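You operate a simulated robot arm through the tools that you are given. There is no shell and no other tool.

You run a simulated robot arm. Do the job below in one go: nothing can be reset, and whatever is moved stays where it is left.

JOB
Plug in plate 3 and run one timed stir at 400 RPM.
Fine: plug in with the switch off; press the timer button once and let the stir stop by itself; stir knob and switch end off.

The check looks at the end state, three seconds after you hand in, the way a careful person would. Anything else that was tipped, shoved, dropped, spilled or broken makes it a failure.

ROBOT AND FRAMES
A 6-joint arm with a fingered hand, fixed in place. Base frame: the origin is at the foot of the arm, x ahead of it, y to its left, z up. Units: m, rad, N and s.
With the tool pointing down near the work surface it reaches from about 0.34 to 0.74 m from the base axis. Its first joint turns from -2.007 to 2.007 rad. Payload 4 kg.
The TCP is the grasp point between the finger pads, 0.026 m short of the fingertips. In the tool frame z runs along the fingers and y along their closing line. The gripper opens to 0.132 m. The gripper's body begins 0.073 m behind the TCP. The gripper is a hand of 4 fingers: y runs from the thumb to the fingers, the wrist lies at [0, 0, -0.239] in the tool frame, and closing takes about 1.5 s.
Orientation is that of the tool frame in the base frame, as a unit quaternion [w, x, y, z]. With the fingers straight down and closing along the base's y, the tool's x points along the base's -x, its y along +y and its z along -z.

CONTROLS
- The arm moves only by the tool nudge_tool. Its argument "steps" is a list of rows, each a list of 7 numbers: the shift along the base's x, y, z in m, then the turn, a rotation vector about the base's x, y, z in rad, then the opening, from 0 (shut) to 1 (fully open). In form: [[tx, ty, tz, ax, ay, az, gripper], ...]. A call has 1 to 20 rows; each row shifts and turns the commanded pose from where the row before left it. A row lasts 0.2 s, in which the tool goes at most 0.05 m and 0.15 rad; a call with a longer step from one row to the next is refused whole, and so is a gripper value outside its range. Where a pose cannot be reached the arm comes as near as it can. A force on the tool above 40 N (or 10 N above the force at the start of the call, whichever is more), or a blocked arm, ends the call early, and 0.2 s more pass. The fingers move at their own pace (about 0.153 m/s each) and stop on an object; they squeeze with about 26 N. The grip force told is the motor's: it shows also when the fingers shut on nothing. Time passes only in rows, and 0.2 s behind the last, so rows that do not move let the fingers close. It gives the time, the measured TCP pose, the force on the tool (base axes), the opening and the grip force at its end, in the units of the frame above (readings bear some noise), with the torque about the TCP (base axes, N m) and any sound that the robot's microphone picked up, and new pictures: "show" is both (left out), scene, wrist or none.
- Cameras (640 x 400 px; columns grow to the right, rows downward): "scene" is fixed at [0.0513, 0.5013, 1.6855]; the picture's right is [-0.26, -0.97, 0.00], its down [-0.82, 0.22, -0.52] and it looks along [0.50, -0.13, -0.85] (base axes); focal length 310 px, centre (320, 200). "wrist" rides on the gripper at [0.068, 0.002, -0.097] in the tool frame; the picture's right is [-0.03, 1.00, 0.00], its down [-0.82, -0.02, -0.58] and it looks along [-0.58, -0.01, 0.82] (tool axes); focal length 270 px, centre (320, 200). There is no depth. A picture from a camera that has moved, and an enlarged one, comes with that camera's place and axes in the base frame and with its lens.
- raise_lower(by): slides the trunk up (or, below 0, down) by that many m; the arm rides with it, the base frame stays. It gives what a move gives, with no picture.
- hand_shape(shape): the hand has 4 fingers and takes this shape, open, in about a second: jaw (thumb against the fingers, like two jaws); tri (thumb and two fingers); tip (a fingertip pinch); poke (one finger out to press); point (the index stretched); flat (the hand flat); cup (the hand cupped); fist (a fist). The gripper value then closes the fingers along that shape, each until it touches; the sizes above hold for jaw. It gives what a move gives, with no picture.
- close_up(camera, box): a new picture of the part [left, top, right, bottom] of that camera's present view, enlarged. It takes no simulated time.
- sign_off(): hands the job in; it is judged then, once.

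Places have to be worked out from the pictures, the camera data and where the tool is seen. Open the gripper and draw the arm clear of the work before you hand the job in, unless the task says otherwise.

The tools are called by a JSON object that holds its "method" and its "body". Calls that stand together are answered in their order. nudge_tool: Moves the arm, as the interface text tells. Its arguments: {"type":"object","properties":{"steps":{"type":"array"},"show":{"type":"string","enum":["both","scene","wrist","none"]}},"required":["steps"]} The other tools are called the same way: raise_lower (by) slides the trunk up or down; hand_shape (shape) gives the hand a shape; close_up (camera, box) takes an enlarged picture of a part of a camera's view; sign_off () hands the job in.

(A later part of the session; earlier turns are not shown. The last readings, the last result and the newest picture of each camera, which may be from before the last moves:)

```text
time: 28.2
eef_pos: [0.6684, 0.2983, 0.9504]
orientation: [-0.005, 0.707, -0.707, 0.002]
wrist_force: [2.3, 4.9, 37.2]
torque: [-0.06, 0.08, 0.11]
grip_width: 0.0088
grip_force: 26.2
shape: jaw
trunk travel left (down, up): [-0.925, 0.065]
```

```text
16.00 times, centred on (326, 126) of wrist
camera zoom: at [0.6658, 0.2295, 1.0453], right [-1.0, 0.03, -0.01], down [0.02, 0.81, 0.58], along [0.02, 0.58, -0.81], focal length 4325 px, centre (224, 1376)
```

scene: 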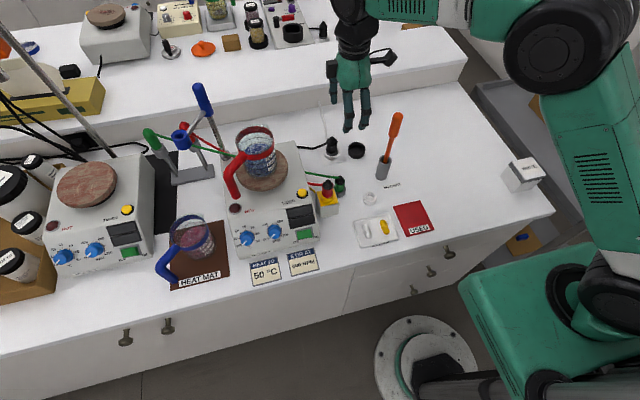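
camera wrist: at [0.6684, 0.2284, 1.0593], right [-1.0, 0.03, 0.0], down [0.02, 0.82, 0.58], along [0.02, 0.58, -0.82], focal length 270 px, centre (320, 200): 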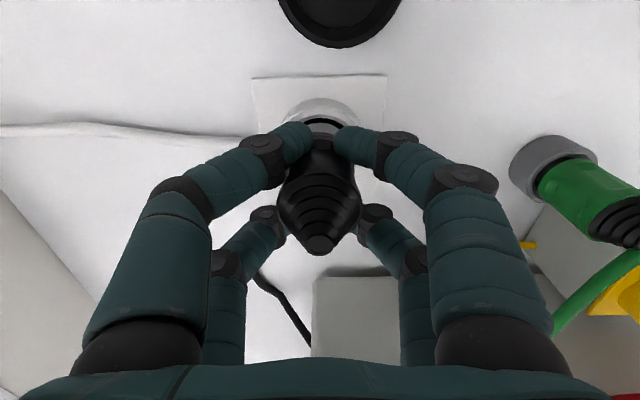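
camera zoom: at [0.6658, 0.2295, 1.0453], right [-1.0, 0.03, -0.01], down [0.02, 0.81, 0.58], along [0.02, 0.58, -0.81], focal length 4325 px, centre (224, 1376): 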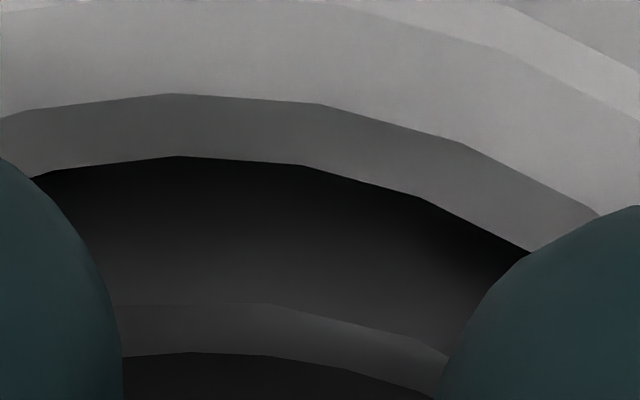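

The collar now shows clearly less above the rim (hc ≈ 5.6 mm, as in the reference's 5.5 mm). I relax the push, check the force, and open the fingers.

{"method": "nudge_tool", "body": {"steps": [[0, 0, 0.003, 0, 0, 0, 0], [0, 0, 0.002, 0, 0, 0, 0], [0, 0, 0, 0, 0, 0, 0.1], [0, 0, 0, 0, 0, 0, 0.3], [0, 0, 0, 0, 0, 0, 0.55], [0, 0, 0, 0, 0, 0, 0.6]], "show": "wrist"}}

{"method": "close_up", "body": {"camera": "wrist", "box": [240, 80, 400, 280]}}

```text
time: 29.6
eef_pos: [0.669, 0.2972, 0.9493]
orientation: [-0.001, -0.706, 0.708, 0.0]
wrist_force: [0.6, 0.7, 0.0]
torque: [0.03, -0.02, 0.03]
grip_width: 0.0788
grip_force: 0.1
shape: jaw
trunk travel left (down, up): [-0.925, 0.065]
camera wrist: at [0.6669, 0.2291, 1.0435], right [-1.0, 0.03, 0.0], down [0.02, 0.82, 0.58], along [0.01, 0.58, -0.82], focal length 270 px, centre (320, 200)
```

wrist: 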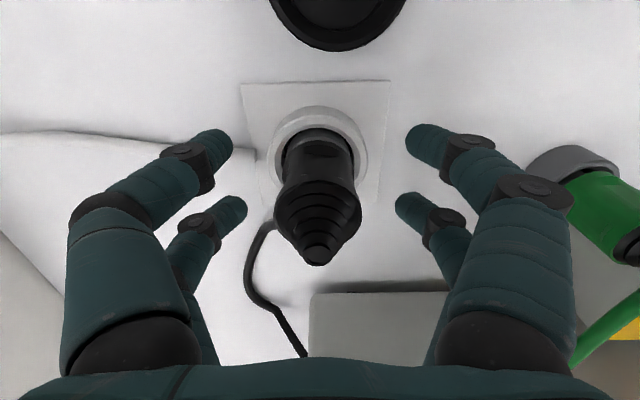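

```text
2.00 times, centred on (320, 180) of wrist
camera zoom: at [0.6669, 0.2291, 1.0435], right [-1.0, 0.03, 0.0], down [0.02, 0.82, 0.58], along [0.01, 0.58, -0.82], focal length 541 px, centre (320, 240)
```

zoom: 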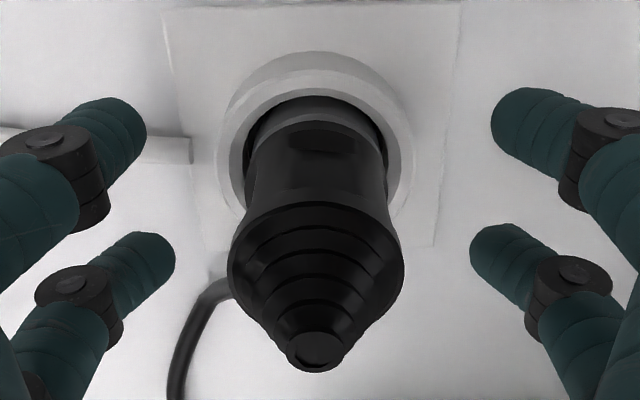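

The plug is now centred with an even edge all round. I retreat along the same path and inspect.

{"method": "nudge_tool", "body": {"steps": [[0, 0, 0.02, 0, 0, 0, 0.6], [0, 0, 0.04, 0, 0, 0, 0.6], [0, 0, 0.045, 0, 0, 0, 0.6], [-0.02, 0, 0.04, 0, 0, 0, 0.6], [-0.03, 0, 0.035, 0, 0, 0, 0.6], [-0.03, 0, 0.035, 0, 0, 0, 0.6], [-0.03, 0, 0.03, 0, 0, 0, 0.6]], "show": "both"}}

{"method": "close_up", "body": {"camera": "scene", "box": [318, 132, 348, 162]}}

{"method": "close_up", "body": {"camera": "scene", "box": [320, 144, 340, 160]}}

{"method": "close_up", "body": {"camera": "wrist", "box": [340, 150, 480, 300]}}

```text
time: 31.2
eef_pos: [0.555, 0.2966, 1.1933]
orientation: [0.001, -0.707, 0.708, -0.001]
wrist_force: [0.2, -0.4, 0.2]
torque: [-0.03, -0.02, 0.0]
grip_width: 0.0784
grip_force: 0.2
shape: jaw
trunk travel left (down, up): [-0.925, 0.065]
camera wrist: at [0.553, 0.2288, 1.2896], right [-1.0, 0.03, 0.0], down [0.02, 0.82, 0.58], along [0.02, 0.58, -0.82], focal length 270 px, centre (320, 200)
```

scene: 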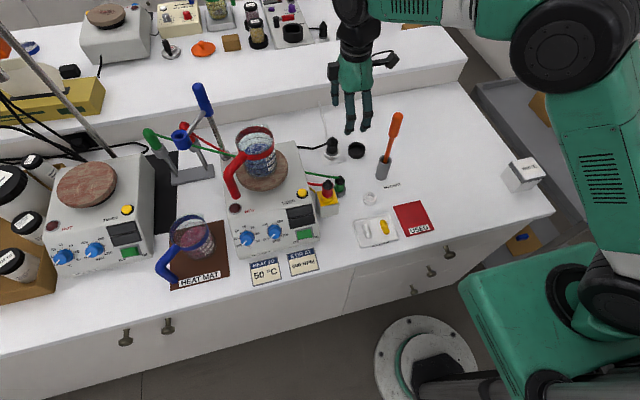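
wrist: 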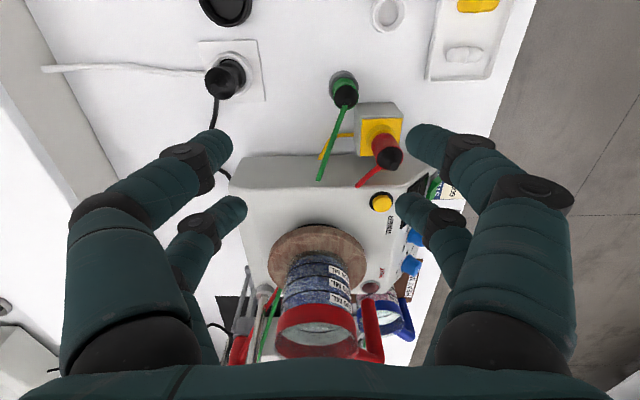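

```text
13.33 times, centred on (333, 147) of scene
camera zoom: at [0.0513, 0.5013, 1.6855], right [-0.26, -0.97, 0.0], down [-0.82, 0.22, -0.52], along [0.5, -0.13, -0.85], focal length 4132 px, centre (147, 907)
```

zoom: 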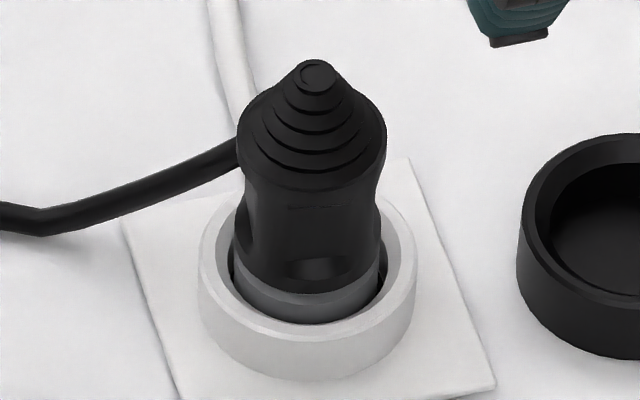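

```text
16.00 times, centred on (330, 152) of scene
camera zoom: at [0.0513, 0.5013, 1.6855], right [-0.26, -0.97, 0.0], down [-0.82, 0.22, -0.52], along [0.5, -0.13, -0.85], focal length 4958 px, centre (160, 968)
```

zoom: 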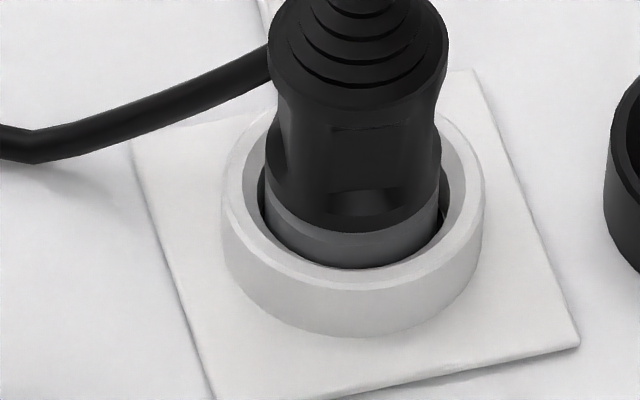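

```text
2.67 times, centred on (410, 225) of wrist
camera zoom: at [0.553, 0.2288, 1.2896], right [-1.0, 0.03, 0.0], down [0.02, 0.82, 0.58], along [0.02, 0.58, -0.82], focal length 721 px, centre (80, 133)
```

zoom: 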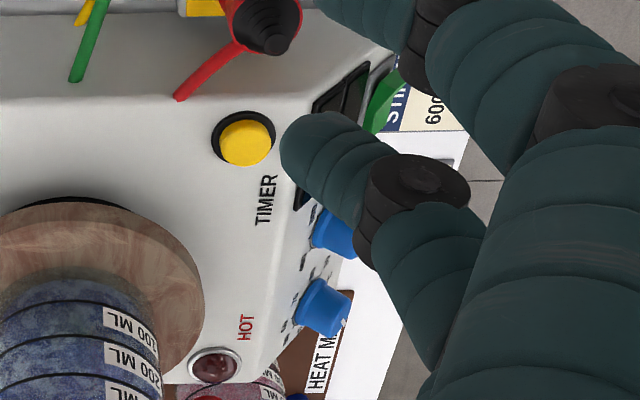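

The collar is now exactly centred in the ring with an equal gap each side, and lower than before. Next I swing the hand back (−90° about z) while moving high over plate 3's panel to survey the switch, button and knob.

{"method": "nudge_tool", "body": {"steps": [[-0.015, 0.005, 0.006, 0, 0, -0.1428, 0.6], [-0.015, 0.01, 0.006, 0, 0, -0.1428, 0.6], [-0.015, 0.012, 0.006, 0, 0, -0.1428, 0.6], [-0.015, 0.015, 0.006, 0, 0, -0.1428, 0.6], [-0.015, 0.015, 0.006, 0, 0, -0.1428, 0.6], [-0.015, 0.015, 0.006, 0, 0, -0.1428, 0.6], [-0.015, 0.015, 0.006, 0, 0, -0.1428, 0.6], [-0.015, 0.015, 0.006, 0, 0, -0.1428, 0.6], [-0.015, 0.015, 0.006, 0, 0, -0.1428, 0.6], [-0.015, 0.015, 0.006, 0, 0, -0.1428, 0.6], [-0.015, 0.015, 0, 0, 0, -0.1428, 0.6]], "show": "both"}}

```text
time: 33.6
eef_pos: [0.3933, 0.4456, 1.255]
orientation: [0.0, 0.001, 1.0, -0.001]
wrist_force: [-1.1, -0.3, 0.3]
torque: [0.0, 0.0, 0.04]
grip_width: 0.0785
grip_force: 0.1
shape: jaw
trunk travel left (down, up): [-0.925, 0.065]
camera wrist: at [0.3253, 0.4481, 1.3496], right [0.03, 1.0, 0.0], down [0.82, -0.02, 0.58], along [0.58, -0.02, -0.82], focal length 270 px, centre (320, 200)
```

scene: 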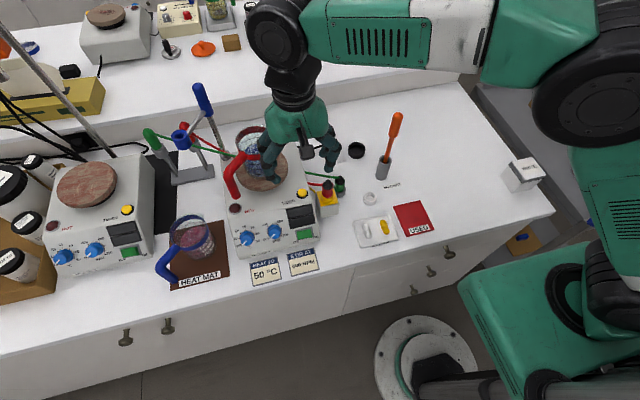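
wrist: 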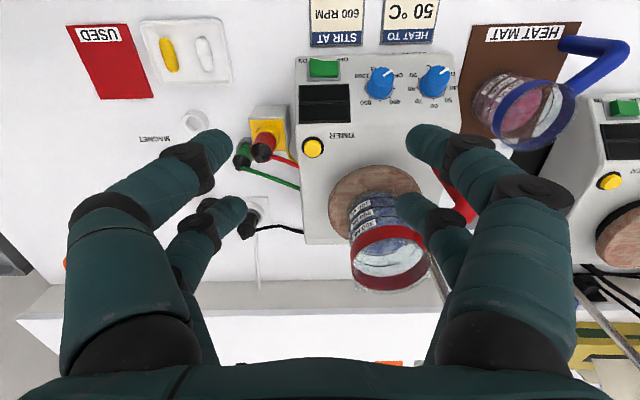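

Clear view of the panel. I take precise enlargements of it from both cameras.

{"method": "close_up", "body": {"camera": "wrist", "box": [290, 45, 470, 165]}}

{"method": "close_up", "body": {"camera": "scene", "box": [225, 180, 325, 270]}}

```text
3.33 times, centred on (380, 105) of wrist
camera zoom: at [0.3253, 0.4481, 1.3496], right [0.03, 1.0, 0.0], down [0.82, -0.02, 0.58], along [0.58, -0.02, -0.82], focal length 901 px, centre (120, 517)
```

zoom: 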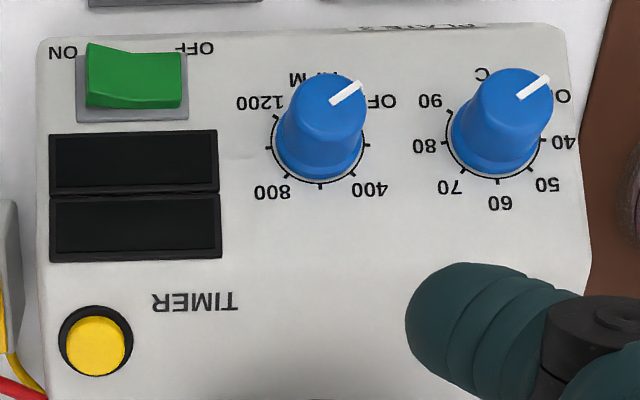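

```text
4.44 times, centred on (275, 225) of scene
camera zoom: at [0.0513, 0.5013, 1.6855], right [-0.26, -0.97, 0.0], down [-0.82, 0.22, -0.52], along [0.5, -0.13, -0.85], focal length 1377 px, centre (520, 89)
```

zoom: 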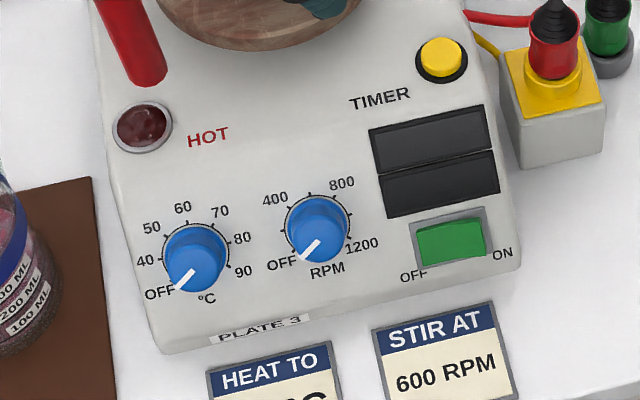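

I need the panel's tilt; plate 2 is the same model and shows its side profile, so I zoom on its side, and on plate 3's edge from the wrist.

{"method": "close_up", "body": {"camera": "scene", "box": [95, 140, 175, 270]}}

{"method": "close_up", "body": {"camera": "wrist", "box": [560, 80, 640, 260]}}

{"method": "close_up", "body": {"camera": "wrist", "box": [240, 40, 420, 250]}}

```text
3.08 times, centred on (135, 205) of scene
camera zoom: at [0.0513, 0.5013, 1.6855], right [-0.26, -0.97, 0.0], down [-0.82, 0.22, -0.52], along [0.5, -0.13, -0.85], focal length 953 px, centre (889, 185)
```

zoom: 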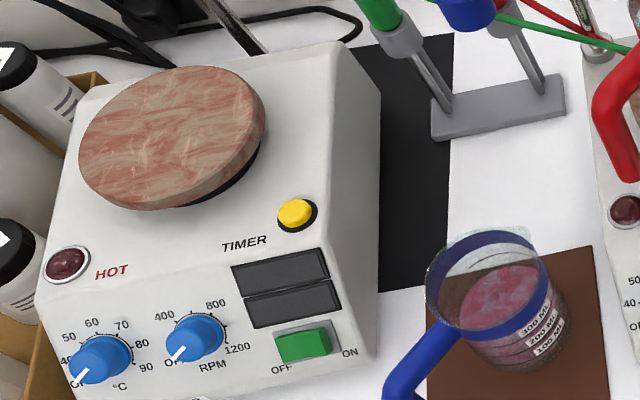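

```text
2.22 times, centred on (600, 170) of wrist
camera zoom: at [0.3253, 0.4481, 1.3496], right [0.03, 1.0, 0.0], down [0.82, -0.02, 0.58], along [0.58, -0.02, -0.82], focal length 601 px, centre (-302, 267)
```

zoom: 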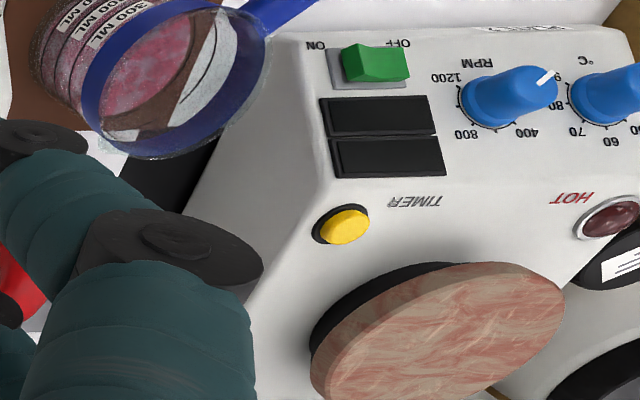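

```text
1.90 times, centred on (330, 145) of wrist
camera zoom: at [0.3253, 0.4481, 1.3496], right [0.03, 1.0, 0.0], down [0.82, -0.02, 0.58], along [0.58, -0.02, -0.82], focal length 515 px, centre (301, 305)
```

zoom: 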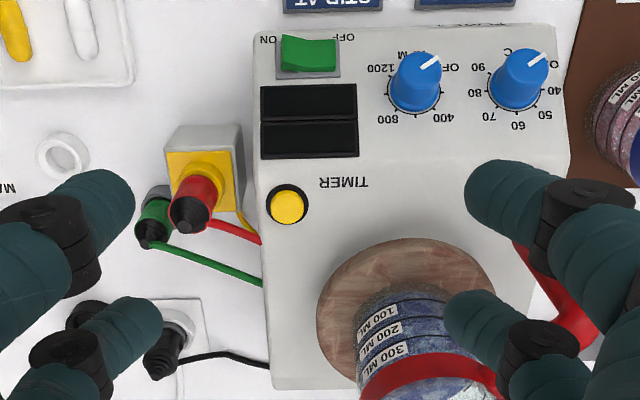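

The wrist view of plate 2 shows the case has a flat top (hotplate, HOT lamp, timer button) and a front slope (displays, knobs, switch). Triangulation gives a slope of about 45° facing −x, no yaw: switch at (0.391, 0.4515, 0.961), stir knob base at (0.409, 0.523, 0.981), timer button near (0.47, 0.435, 1.03). I now shape the hand to poke in free space to see where its fingertip is.

{"method": "hand_shape", "body": {"shape": "poke"}}

{"method": "nudge_tool", "body": {"steps": [[0, 0, 0, 0, 0, 0, 0]], "show": "both"}}

```text
time: 34.5
eef_pos: [0.3953, 0.4451, 1.2541]
orientation: [0.0, 0.0, 1.0, -0.001]
wrist_force: [0.2, 0.4, -0.2]
torque: [-0.02, -0.01, 0.02]
grip_width: 0.0002
grip_force: 0.0
shape: poke
trunk travel left (down, up): [-0.925, 0.065]
```

```text
time: 34.9
eef_pos: [0.3943, 0.4451, 1.2543]
orientation: [0.0, 0.0, 1.0, -0.001]
wrist_force: [0.2, -0.6, -0.3]
torque: [0.01, 0.02, 0.01]
grip_width: 0.0
grip_force: 6.0
shape: jaw
trunk travel left (down, up): [-0.925, 0.065]
camera wrist: at [0.3258, 0.4473, 1.3497], right [0.03, 1.0, 0.0], down [0.82, -0.02, 0.58], along [0.58, -0.01, -0.82], focal length 270 px, centre (320, 200)
```

scene: 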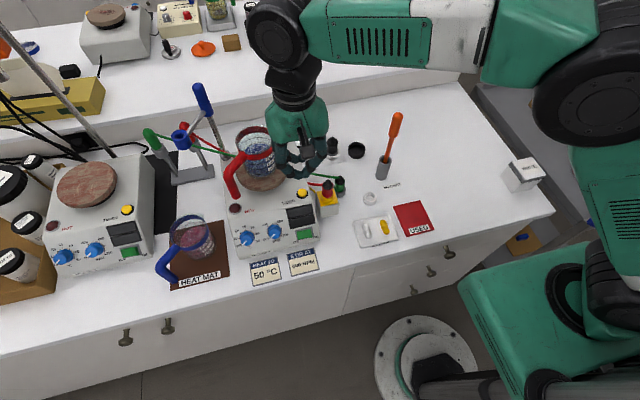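
wrist: 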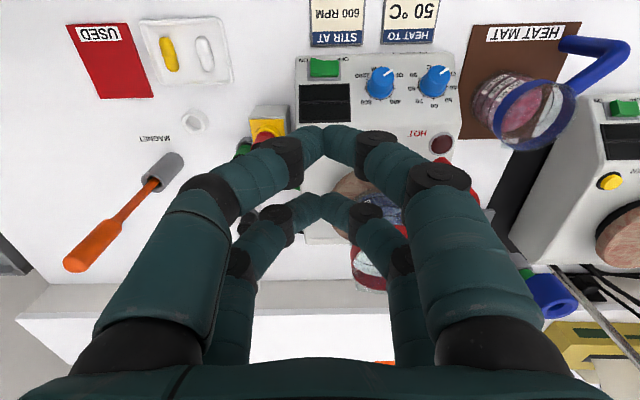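

The zero opening put the hand back into a closed jaw. I try the poke shape again and hold it with opening 1 to see whether it stays.

{"method": "hand_shape", "body": {"shape": "poke"}}

{"method": "nudge_tool", "body": {"steps": [[0, 0, 0, 0, 0, 0, 1]], "show": "both"}}

```text
time: 35.8
eef_pos: [0.3951, 0.4442, 1.2553]
orientation: [-0.001, 0.0, 1.0, 0.0]
wrist_force: [0.3, -0.3, -0.4]
torque: [0.02, 0.01, -0.01]
grip_width: 0.0001
grip_force: 0.1
shape: poke
trunk travel left (down, up): [-0.925, 0.065]
```

```text
time: 36.2
eef_pos: [0.3951, 0.4437, 1.2545]
orientation: [0.0, -0.001, 1.0, 0.001]
wrist_force: [-1.0, 0.7, 0.5]
torque: [0.01, 0.0, 0.02]
grip_width: 0.0
grip_force: 0.1
shape: poke
trunk travel left (down, up): [-0.925, 0.065]
camera wrist: at [0.3258, 0.4473, 1.3497], right [0.03, 1.0, 0.0], down [0.82, -0.02, 0.58], along [0.58, -0.01, -0.82], focal length 270 px, centre (320, 200)
```

scene: 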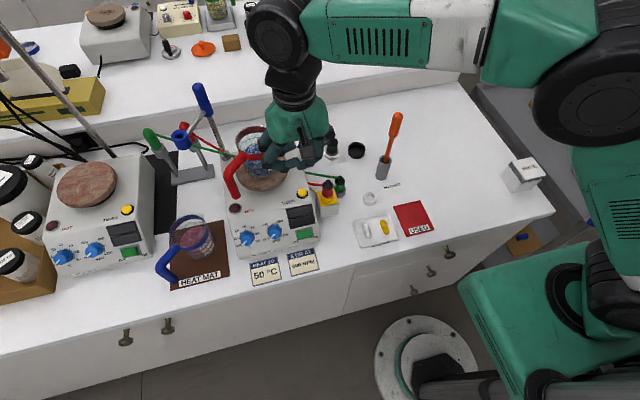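
wrist: 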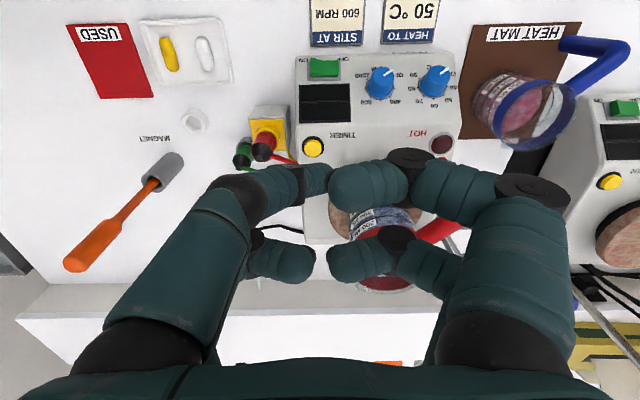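

The poke shape holds with opening 1. I zoom to see which finger sticks out and where its tip is.

{"method": "close_up", "body": {"camera": "scene", "box": [250, 100, 350, 190]}}

{"method": "close_up", "body": {"camera": "wrist", "box": [200, 130, 440, 300]}}

```text
4.44 times, centred on (300, 145) of scene
camera zoom: at [0.0513, 0.5013, 1.6855], right [-0.26, -0.97, 0.0], down [-0.82, 0.22, -0.52], along [0.5, -0.13, -0.85], focal length 1377 px, centre (409, 444)
```

zoom: 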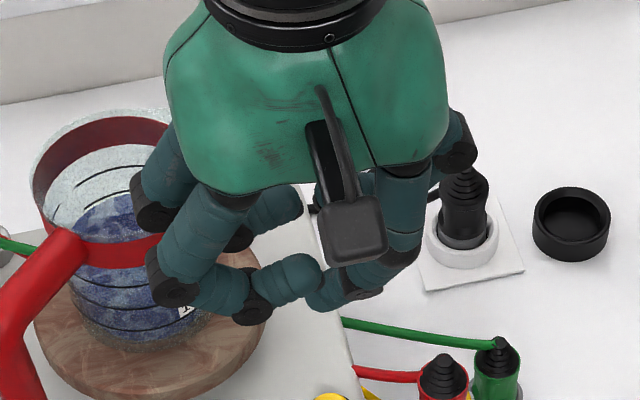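

```text
2.35 times, centred on (320, 215) of wrist
camera zoom: at [0.3258, 0.4473, 1.3497], right [0.03, 1.0, 0.0], down [0.82, -0.02, 0.58], along [0.58, -0.01, -0.82], focal length 636 px, centre (320, 165)
```

zoom: 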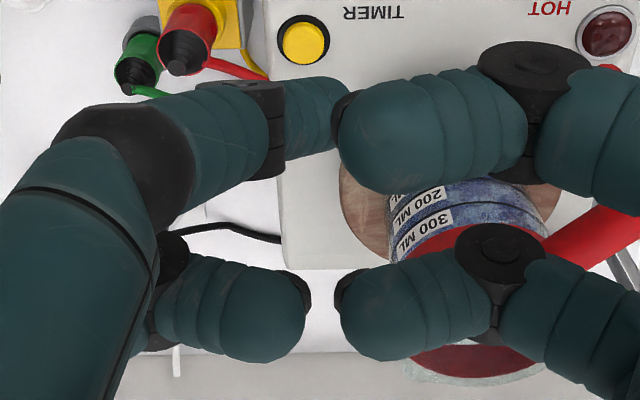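

The poke finger curls across rather than straight down. I compare it with the point shape.

{"method": "hand_shape", "body": {"shape": "point"}}

{"method": "nudge_tool", "body": {"steps": [[0, 0, 0, 0, 0, 0, 1]], "show": "wrist"}}

{"method": "close_up", "body": {"camera": "scene", "box": [250, 100, 350, 190]}}

```text
time: 37.1
eef_pos: [0.3953, 0.4441, 1.2542]
orientation: [-0.001, 0.0, 1.0, -0.001]
wrist_force: [-0.3, 0.5, 0.8]
torque: [0.0, -0.01, -0.01]
grip_width: 0.0001
grip_force: 0.0
shape: point
trunk travel left (down, up): [-0.925, 0.065]
```

```text
time: 37.5
eef_pos: [0.3944, 0.4444, 1.2551]
orientation: [-0.001, -0.001, 1.0, 0.0]
wrist_force: [0.0, 0.1, 0.3]
torque: [-0.02, -0.02, 0.0]
grip_width: 0.0002
grip_force: 0.0
shape: point
trunk travel left (down, up): [-0.925, 0.065]
camera wrist: at [0.3258, 0.4473, 1.3497], right [0.03, 1.0, 0.0], down [0.82, -0.02, 0.58], along [0.58, -0.01, -0.82], focal length 270 px, centre (320, 200)
```

wrist: 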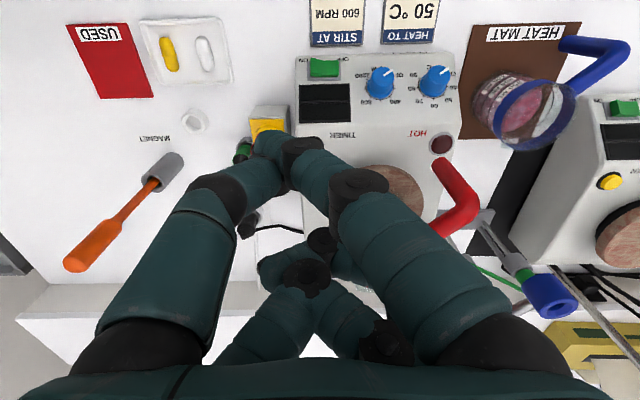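

```text
4.44 times, centred on (300, 145) of scene
camera zoom: at [0.0513, 0.5013, 1.6855], right [-0.26, -0.97, 0.0], down [-0.82, 0.22, -0.52], along [0.5, -0.13, -0.85], focal length 1377 px, centre (409, 444)
```

zoom: 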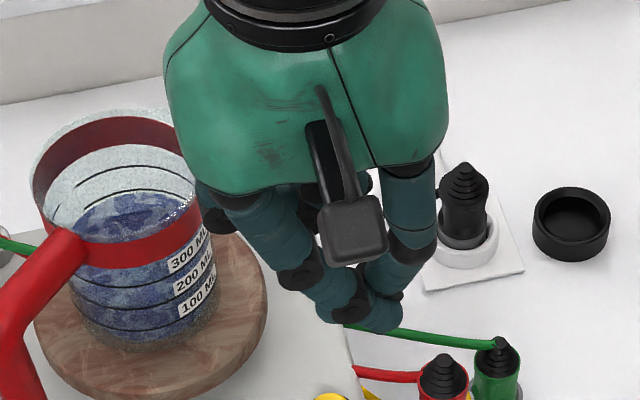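

In poke, the near thumb-side finger's tip lies on the tool axis about 0.026 m beyond the TCP, with the others curled ~0.04 m back, which suits pressing. I re-shape to poke, tilt the tool 45° to face the slope squarely, and back off for a look.

{"method": "hand_shape", "body": {"shape": "poke"}}

{"method": "nudge_tool", "body": {"steps": [[-0.015, 0, -0.005, 0, -0.131, 0, 1], [-0.015, 0, -0.005, 0, -0.131, 0, 1], [-0.015, 0, -0.005, 0, -0.131, 0, 1], [-0.015, 0, -0.01, 0, -0.131, 0, 1], [-0.015, 0, -0.01, 0, -0.131, 0, 1], [-0.015, 0, -0.01, 0, -0.1304, 0, 1], [0, 0, 0, 0, 0, 0, 1]], "show": "both"}}

```text
time: 38.4
eef_pos: [0.3953, 0.4446, 1.2557]
orientation: [0.0, 0.0, 1.0, 0.0]
wrist_force: [1.2, 0.1, -0.2]
torque: [0.0, -0.02, -0.02]
grip_width: 0.0
grip_force: 0.0
shape: poke
trunk travel left (down, up): [-0.925, 0.065]
```

```text
time: 40.0
eef_pos: [0.3032, 0.4441, 1.21]
orientation: [0.384, -0.001, 0.923, 0.002]
wrist_force: [0.3, 0.4, 0.0]
torque: [-0.03, 0.01, -0.02]
grip_width: 0.0002
grip_force: 0.0
shape: poke
trunk travel left (down, up): [-0.925, 0.065]
camera wrist: at [0.1857, 0.4464, 1.2283], right [0.02, 1.0, 0.02], down [0.17, -0.02, 0.99], along [0.99, -0.01, -0.17], focal length 270 px, centre (320, 200)
```

scene: 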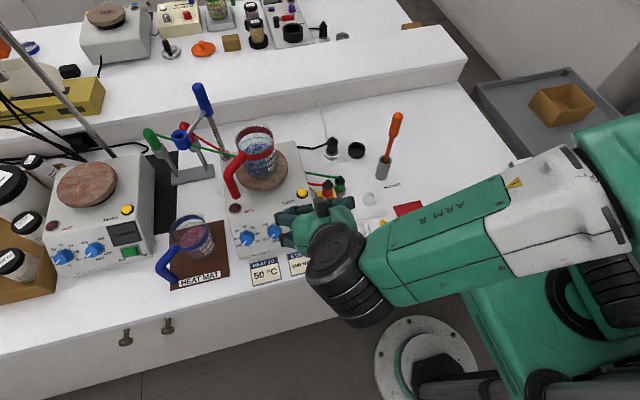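
wrist: 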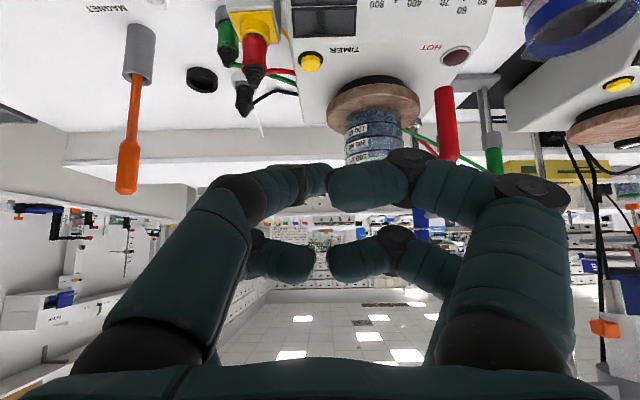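

The 45° tilt is reached, but the wrist camera now looks over the panel and the arm hides it from the scene camera. Turning the tool half a turn about its own axis would put the camera above, looking straight down at the panel, so I do the first half of that here in free space.

{"method": "nudge_tool", "body": {"steps": [[-0.003, 0, 0.002, -0.1047, 0, 0.1047, 1], [-0.003, 0, 0.002, -0.1047, 0, 0.1047, 1], [-0.003, 0, 0.002, -0.1047, 0, 0.1047, 1], [-0.003, 0, 0.002, -0.1047, 0, 0.1047, 1], [-0.003, 0, 0.002, -0.1047, 0, 0.1047, 1], [0, 0, 0, -0.1047, 0, 0.1047, 1], [0, 0, 0, -0.1047, 0, 0.1047, 1], [0, 0, 0, -0.1047, 0, 0.1047, 1], [0, 0, 0, -0.1047, 0, 0.1047, 1], [0, 0, 0, -0.1047, 0, 0.1047, 1], [0, 0, 0, -0.0635, 0, 0.0635, 1]], "show": "both"}}

```text
time: 42.4
eef_pos: [0.2901, 0.4442, 1.2195]
orientation: [-0.271, 0.654, -0.653, 0.27]
wrist_force: [-0.3, 0.3, -0.4]
torque: [0.01, 0.0, 0.01]
grip_width: 0.0001
grip_force: 0.0
shape: poke
trunk travel left (down, up): [-0.925, 0.065]
camera wrist: at [0.2193, 0.3768, 1.285], right [-0.71, 0.02, -0.71], down [-0.39, 0.82, 0.42], along [0.59, 0.58, -0.57], focal length 270 px, centre (320, 200)
```

scene: 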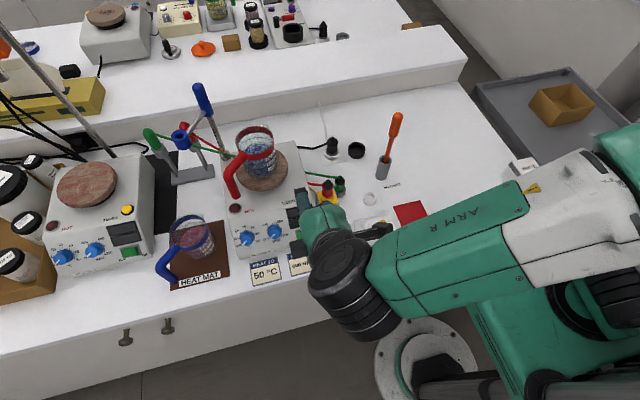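
wrist: 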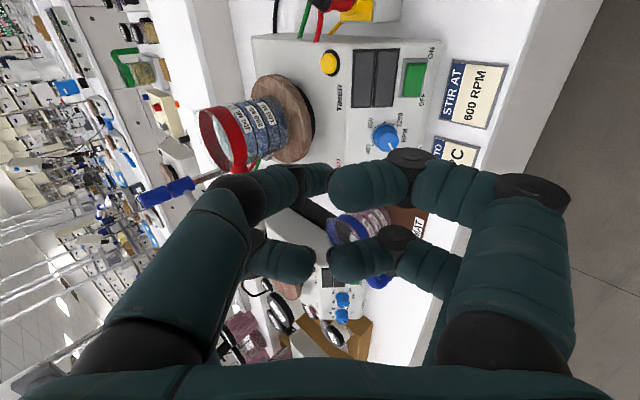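

At this 90° roll the camera sees the switch, displays, stir knob and timer well, so I keep it. I move to a stand-off about 8 cm off the slope, with the tool axis aimed at the rocker's ON end.

{"method": "nudge_tool", "body": {"steps": [[0.0074, -0.0011, -0.0336, 0, 0, 0, 1], [0.0074, -0.0011, -0.0336, 0, 0, 0, 1], [0.0074, -0.0011, -0.0336, 0, 0, 0, 1], [0.0074, -0.0011, -0.0336, 0, 0, 0, 1], [0.0074, -0.0011, -0.0336, 0, 0, 0, 1], [0.0074, -0.0011, -0.0336, 0, 0, 0, 1], [0, 0, 0, 0, 0, 0, 1]], "show": "both"}}

{"method": "close_up", "body": {"camera": "wrist", "box": [200, 40, 440, 220]}}

```text
time: 44.0
eef_pos: [0.332, 0.4374, 1.0192]
orientation: [0.272, -0.653, 0.653, -0.27]
wrist_force: [-0.1, 0.6, -0.6]
torque: [-0.03, 0.0, -0.02]
grip_width: 0.0002
grip_force: 0.0
shape: poke
trunk travel left (down, up): [-0.925, 0.065]
camera wrist: at [0.2619, 0.3701, 1.0836], right [-0.71, 0.03, -0.71], down [-0.39, 0.82, 0.42], along [0.59, 0.58, -0.57], focal length 270 px, centre (320, 200)
```

scene: 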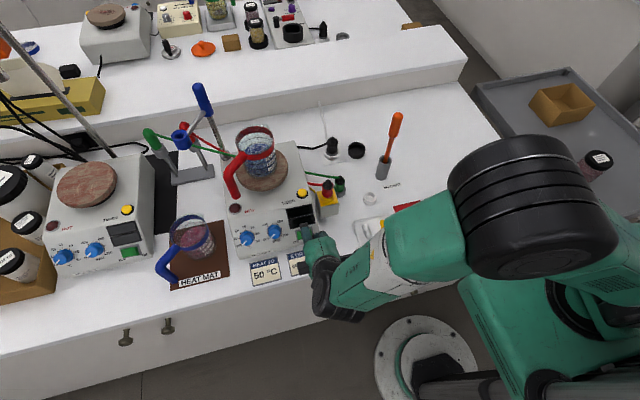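
wrist: 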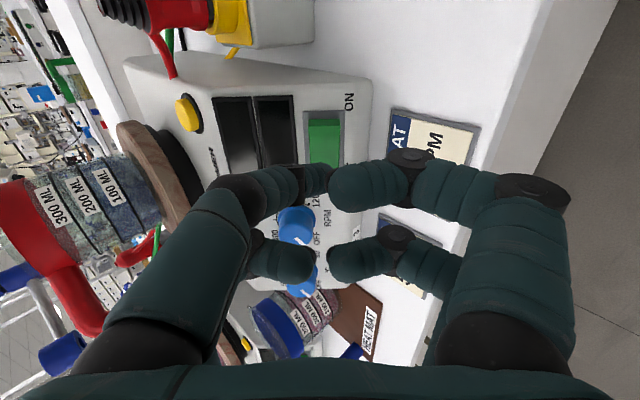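

```text
2.22 times, centred on (320, 130) of wrist
camera zoom: at [0.2619, 0.3701, 1.0836], right [-0.71, 0.03, -0.71], down [-0.39, 0.82, 0.42], along [0.59, 0.58, -0.57], focal length 601 px, centre (320, 356)
```

zoom: 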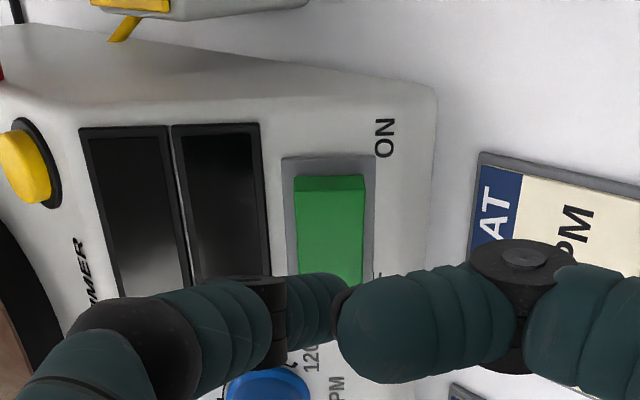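

The axis meets the rocker about 12 mm inside its ON end. I shift 4 mm toward −y (nearer the ON end) and advance 3 cm along the tool axis to check.

{"method": "nudge_tool", "body": {"steps": [[0, -0.004, 0, 0, 0, 0, 1], [0.0106, 0, -0.0106, 0, 0, 0, 1], [0.0106, 0, -0.0106, 0, 0, 0, 1], [0, 0, 0, 0, 0, 0, 1]], "show": "wrist"}}

{"method": "close_up", "body": {"camera": "wrist", "box": [260, 90, 400, 190]}}

{"method": "close_up", "body": {"camera": "scene", "box": [280, 200, 350, 260]}}

```text
time: 45.0
eef_pos: [0.3533, 0.4326, 0.9961]
orientation: [0.27, -0.653, 0.654, -0.271]
wrist_force: [0.4, 0.1, -0.3]
torque: [-0.01, 0.0, -0.01]
grip_width: 0.0
grip_force: 0.1
shape: poke
trunk travel left (down, up): [-0.925, 0.065]
camera wrist: at [0.2843, 0.3657, 1.0625], right [-0.71, 0.03, -0.71], down [-0.39, 0.82, 0.42], along [0.59, 0.58, -0.57], focal length 270 px, centre (320, 200)
```

wrist: 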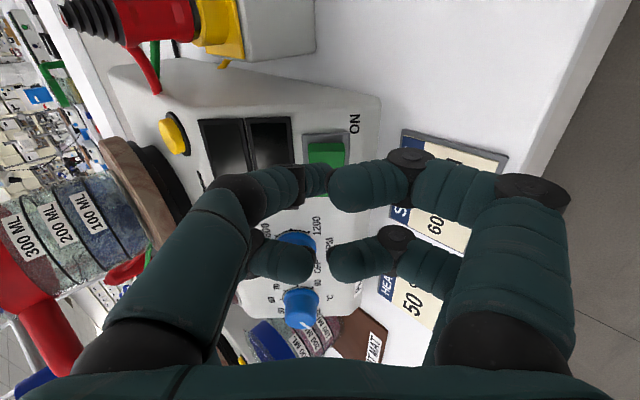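

```text
4.00 times, centred on (330, 140) of wrist
camera zoom: at [0.2843, 0.3657, 1.0625], right [-0.71, 0.03, -0.71], down [-0.39, 0.82, 0.42], along [0.59, 0.58, -0.57], focal length 1081 px, centre (280, 440)
```

zoom: 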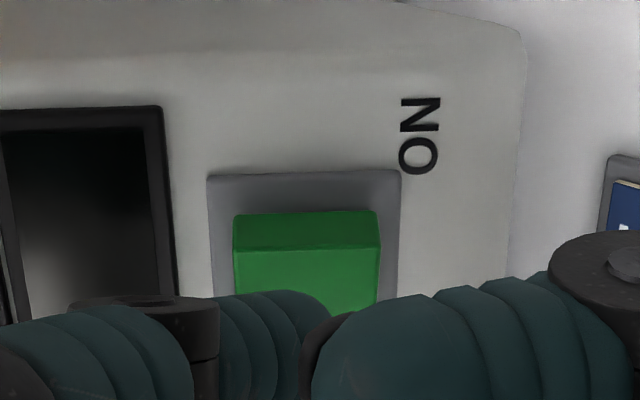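

```text
6.67 times, centred on (315, 230) of scene
camera zoom: at [0.0513, 0.5013, 1.6855], right [-0.26, -0.97, 0.0], down [-0.82, 0.22, -0.52], along [0.5, -0.13, -0.85], focal length 2066 px, centre (353, 0)
```

zoom: 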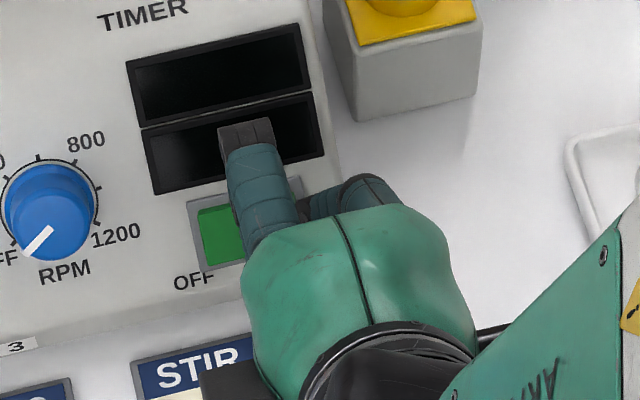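

The axis lands only ~2 mm inside the ON edge, so I move back +4 mm in y, then advance until just before contact and press in small steps.

{"method": "nudge_tool", "body": {"steps": [[0, 0.004, 0, 0, 0, 0, 1], [0.005, 0, -0.005, 0, 0, 0, 1], [0.005, 0, -0.005, 0, 0, 0, 1], [0.0021, 0, -0.0021, 0, 0, 0, 1], [0, 0, 0, 0, 0, 0, 1]], "show": "wrist"}}

{"method": "close_up", "body": {"camera": "wrist", "box": [260, 90, 400, 190]}}

{"method": "close_up", "body": {"camera": "scene", "box": [280, 200, 350, 260]}}

```text
time: 46.2
eef_pos: [0.3657, 0.4368, 0.985]
orientation: [0.27, -0.653, 0.654, -0.271]
wrist_force: [-0.3, -0.7, -0.6]
torque: [-0.01, 0.04, 0.01]
grip_width: 0.0001
grip_force: 0.2
shape: poke
trunk travel left (down, up): [-0.925, 0.065]
camera wrist: at [0.2963, 0.3697, 1.05], right [-0.71, 0.03, -0.71], down [-0.39, 0.82, 0.42], along [0.59, 0.58, -0.57], focal length 270 px, centre (320, 200)
```

wrist: 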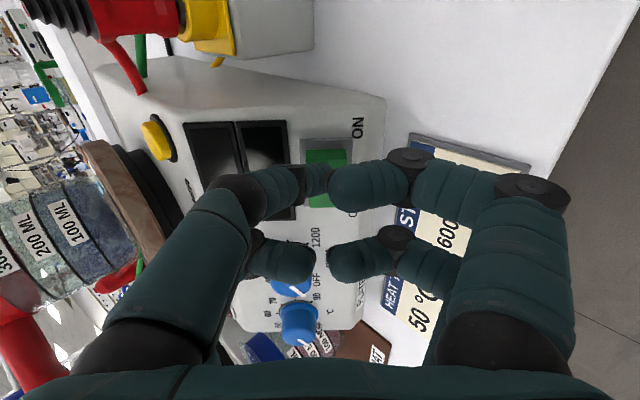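

```text
4.00 times, centred on (330, 140) of wrist
camera zoom: at [0.2963, 0.3697, 1.05], right [-0.71, 0.03, -0.71], down [-0.39, 0.82, 0.42], along [0.59, 0.58, -0.57], focal length 1081 px, centre (280, 440)
```

zoom: 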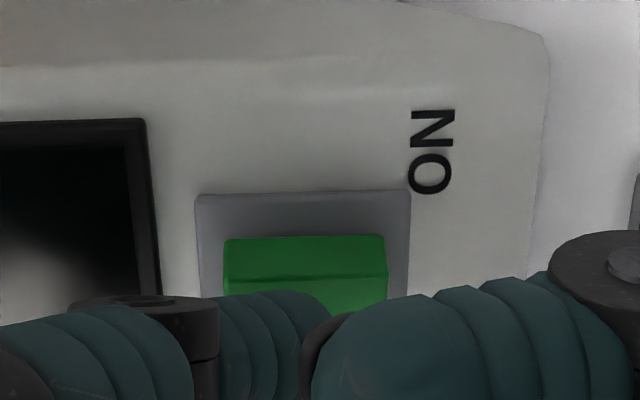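

```text
6.67 times, centred on (315, 230) of scene
camera zoom: at [0.0513, 0.5013, 1.6855], right [-0.26, -0.97, 0.0], down [-0.82, 0.22, -0.52], along [0.5, -0.13, -0.85], focal length 2066 px, centre (353, 0)
```

zoom: 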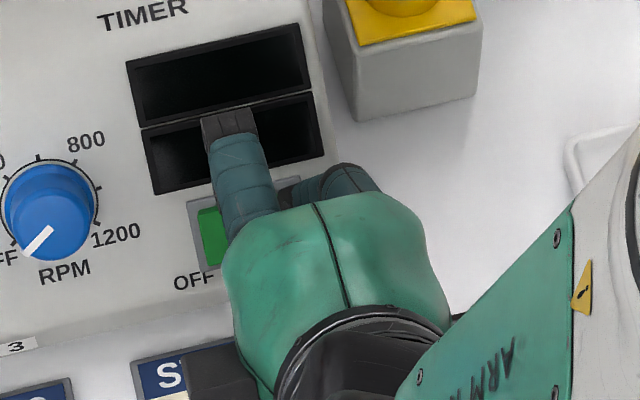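

No contact yet. I press on along the axis in 2–3 mm steps, watching the force and sounds.

{"method": "nudge_tool", "body": {"steps": [[0.0021, 0, -0.0021, 0, 0, 0, 1], [0.0021, 0, -0.0021, 0, 0, 0, 1], [0, 0, 0, 0, 0, 0, 1]], "show": "none"}}

{"method": "close_up", "body": {"camera": "wrist", "box": [260, 90, 400, 190]}}

```text
time: 47.0
eef_pos: [0.371, 0.4381, 0.9806]
orientation: [0.269, -0.653, 0.654, -0.27]
wrist_force: [0.0, 0.1, 0.3]
torque: [-0.01, 0.05, -0.01]
grip_width: 0.0005
grip_force: 0.2
shape: poke
trunk travel left (down, up): [-0.925, 0.065]
```

```text
4.00 times, centred on (330, 140) of wrist
camera zoom: at [0.3004, 0.3698, 1.046], right [-0.71, 0.03, -0.71], down [-0.39, 0.82, 0.42], along [0.59, 0.58, -0.57], focal length 1081 px, centre (280, 440)
```

zoom: 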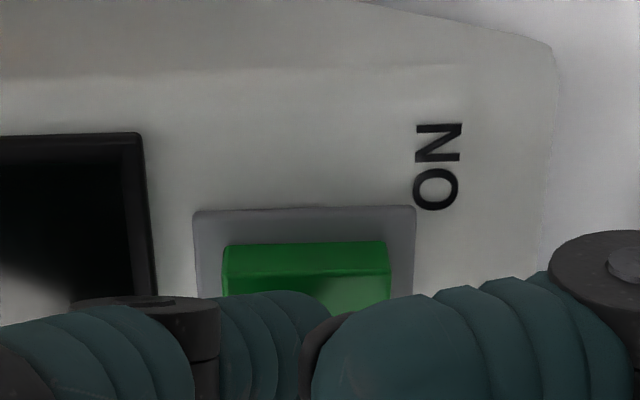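

Still no contact force. I continue by another 6 mm in small steps.

{"method": "nudge_tool", "body": {"steps": [[0.0021, 0, -0.0021, 0, 0, 0, 1], [0.0021, 0, -0.0021, 0, 0, 0, 1], [0, 0, 0, 0, 0, 0, 1]], "show": "none"}}

{"method": "close_up", "body": {"camera": "wrist", "box": [260, 90, 400, 190]}}

{"method": "close_up", "body": {"camera": "scene", "box": [280, 200, 350, 260]}}

```text
time: 47.8
eef_pos: [0.3727, 0.4366, 0.9778]
orientation: [-0.273, 0.653, -0.653, 0.271]
wrist_force: [-10.3, -1.0, 15.1]
torque: [-0.02, -0.12, -0.07]
grip_width: 0.0
grip_force: 0.0
shape: poke
trunk travel left (down, up): [-0.925, 0.065]
```

```text
4.00 times, centred on (330, 140) of wrist
camera zoom: at [0.3031, 0.3695, 1.0431], right [-0.7, 0.03, -0.71], down [-0.4, 0.81, 0.42], along [0.59, 0.58, -0.56], focal length 1081 px, centre (280, 440)
```

zoom: 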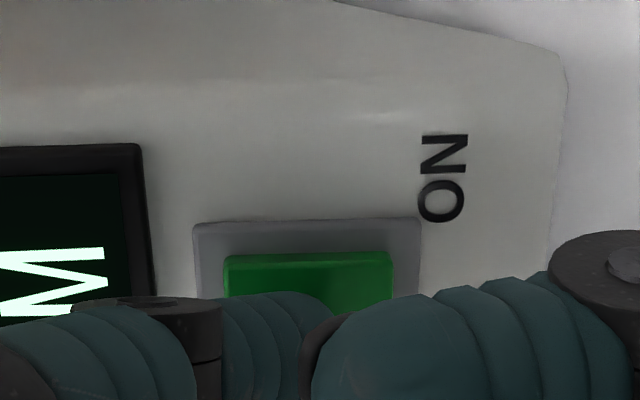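

```text
6.67 times, centred on (315, 230) of scene
camera zoom: at [0.0513, 0.5013, 1.6855], right [-0.26, -0.97, 0.0], down [-0.82, 0.22, -0.52], along [0.5, -0.13, -0.85], focal length 2066 px, centre (353, 0)
```

zoom: 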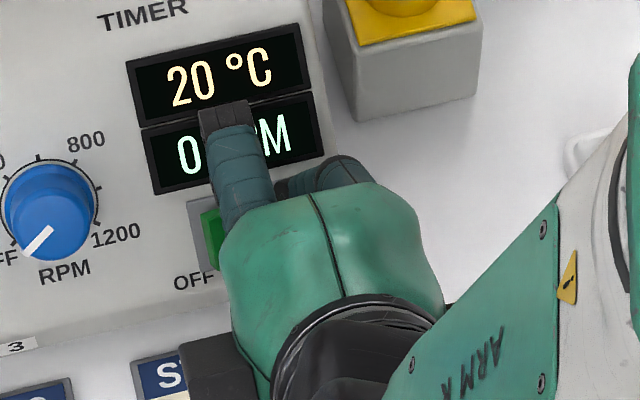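

The displays lit up: 20 °C and 0 RPM, so plate 3 is plugged in and switched on. I back off and move to a stand-off in front of the stir knob.

{"method": "nudge_tool", "body": {"steps": [[-0.0106, 0, 0.0106, 0, 0, 0, 1], [-0.0212, 0, 0.0212, 0, 0, 0, 1], [-0.0106, 0, 0.0106, 0, 0, 0, 1], [0.0024, 0.0286, 0.0108, 0, 0, 0, 1], [0.0024, 0.0286, 0.0108, 0, 0, 0, 1], [0.0024, 0.0286, 0.0108, 0, 0, 0, 1], [0, 0, 0, 0, 0, 0, 1]], "show": "both"}}

{"method": "close_up", "body": {"camera": "scene", "box": [220, 180, 340, 280]}}

```text
time: 49.4
eef_pos: [0.3381, 0.523, 1.051]
orientation: [-0.27, 0.654, -0.653, 0.271]
wrist_force: [-0.6, 0.2, 0.1]
torque: [-0.02, -0.02, 0.01]
grip_width: 0.0001
grip_force: 0.2
shape: poke
trunk travel left (down, up): [-0.925, 0.065]
camera wrist: at [0.2689, 0.4557, 1.117], right [-0.71, 0.03, -0.71], down [-0.39, 0.82, 0.42], along [0.59, 0.58, -0.57], focal length 270 px, centre (320, 200)
```

scene: 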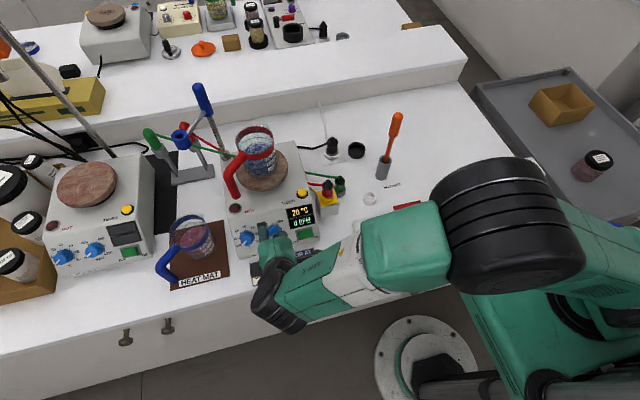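
wrist: 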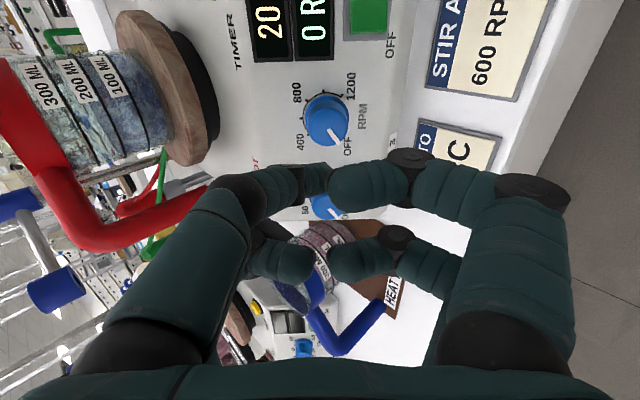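

```text
4.00 times, centred on (280, 230) of scene
camera zoom: at [0.0513, 0.5013, 1.6855], right [-0.26, -0.97, 0.0], down [-0.82, 0.22, -0.52], along [0.5, -0.13, -0.85], focal length 1240 px, centre (480, 80)
```

zoom: 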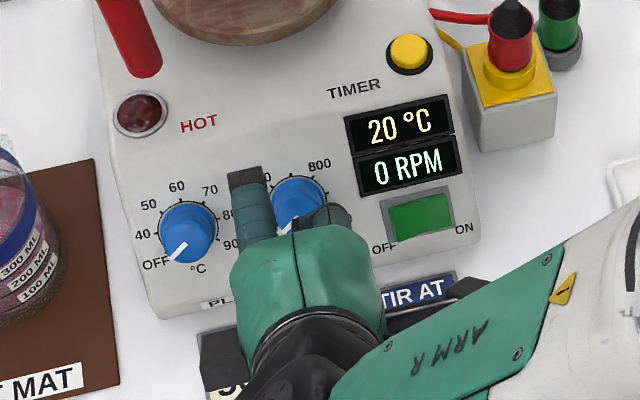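

The stir knob sits close to the tool axis. I change to the jaw shape here (fingertips still ~7 cm off the slope) and check the alignment with the knob.

{"method": "hand_shape", "body": {"shape": "jaw"}}

{"method": "nudge_tool", "body": {"steps": [[0, 0, 0, 0, 0, 0, 0.5], [0, 0, 0, 0, 0, 0, 0.5], [0, 0, 0, 0, 0, 0, 0.5]], "show": "wrist"}}

{"method": "close_up", "body": {"camera": "wrist", "box": [260, 50, 400, 180]}}

```text
time: 50.3
eef_pos: [0.3382, 0.5241, 1.0515]
orientation: [0.271, -0.652, 0.654, -0.271]
wrist_force: [-0.2, -0.5, 0.1]
torque: [-0.04, -0.03, 0.03]
grip_width: 0.1318
grip_force: 0.1
shape: jaw
trunk travel left (down, up): [-0.925, 0.065]
```

```text
time: 51.1
eef_pos: [0.3396, 0.5239, 1.0512]
orientation: [-0.271, 0.653, -0.653, 0.271]
wrist_force: [0.4, -0.1, 0.3]
torque: [0.0, 0.01, -0.02]
grip_width: 0.0667
grip_force: 0.0
shape: jaw
trunk travel left (down, up): [-0.925, 0.065]
camera wrist: at [0.269, 0.4557, 1.1168], right [-0.71, 0.03, -0.71], down [-0.39, 0.82, 0.42], along [0.59, 0.58, -0.57], focal length 270 px, centre (320, 200)
```

wrist: 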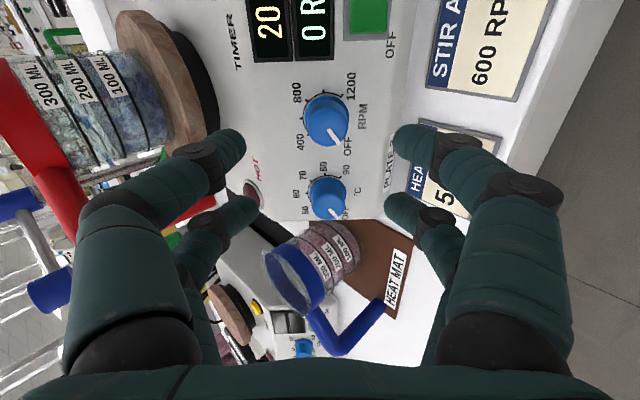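

```text
3.08 times, centred on (330, 115) of wrist
camera zoom: at [0.269, 0.4557, 1.1168], right [-0.71, 0.03, -0.71], down [-0.39, 0.82, 0.42], along [0.59, 0.58, -0.57], focal length 832 px, centre (289, 462)
```

zoom: 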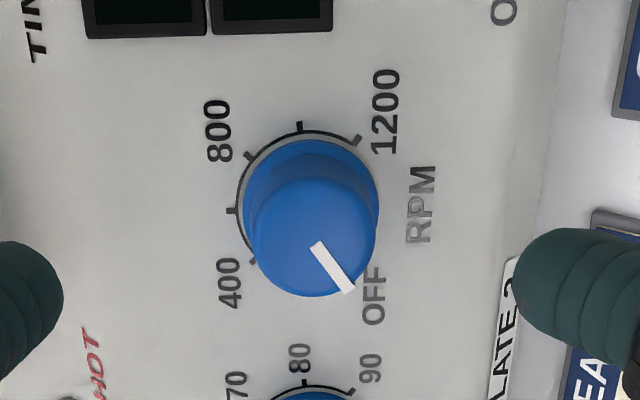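

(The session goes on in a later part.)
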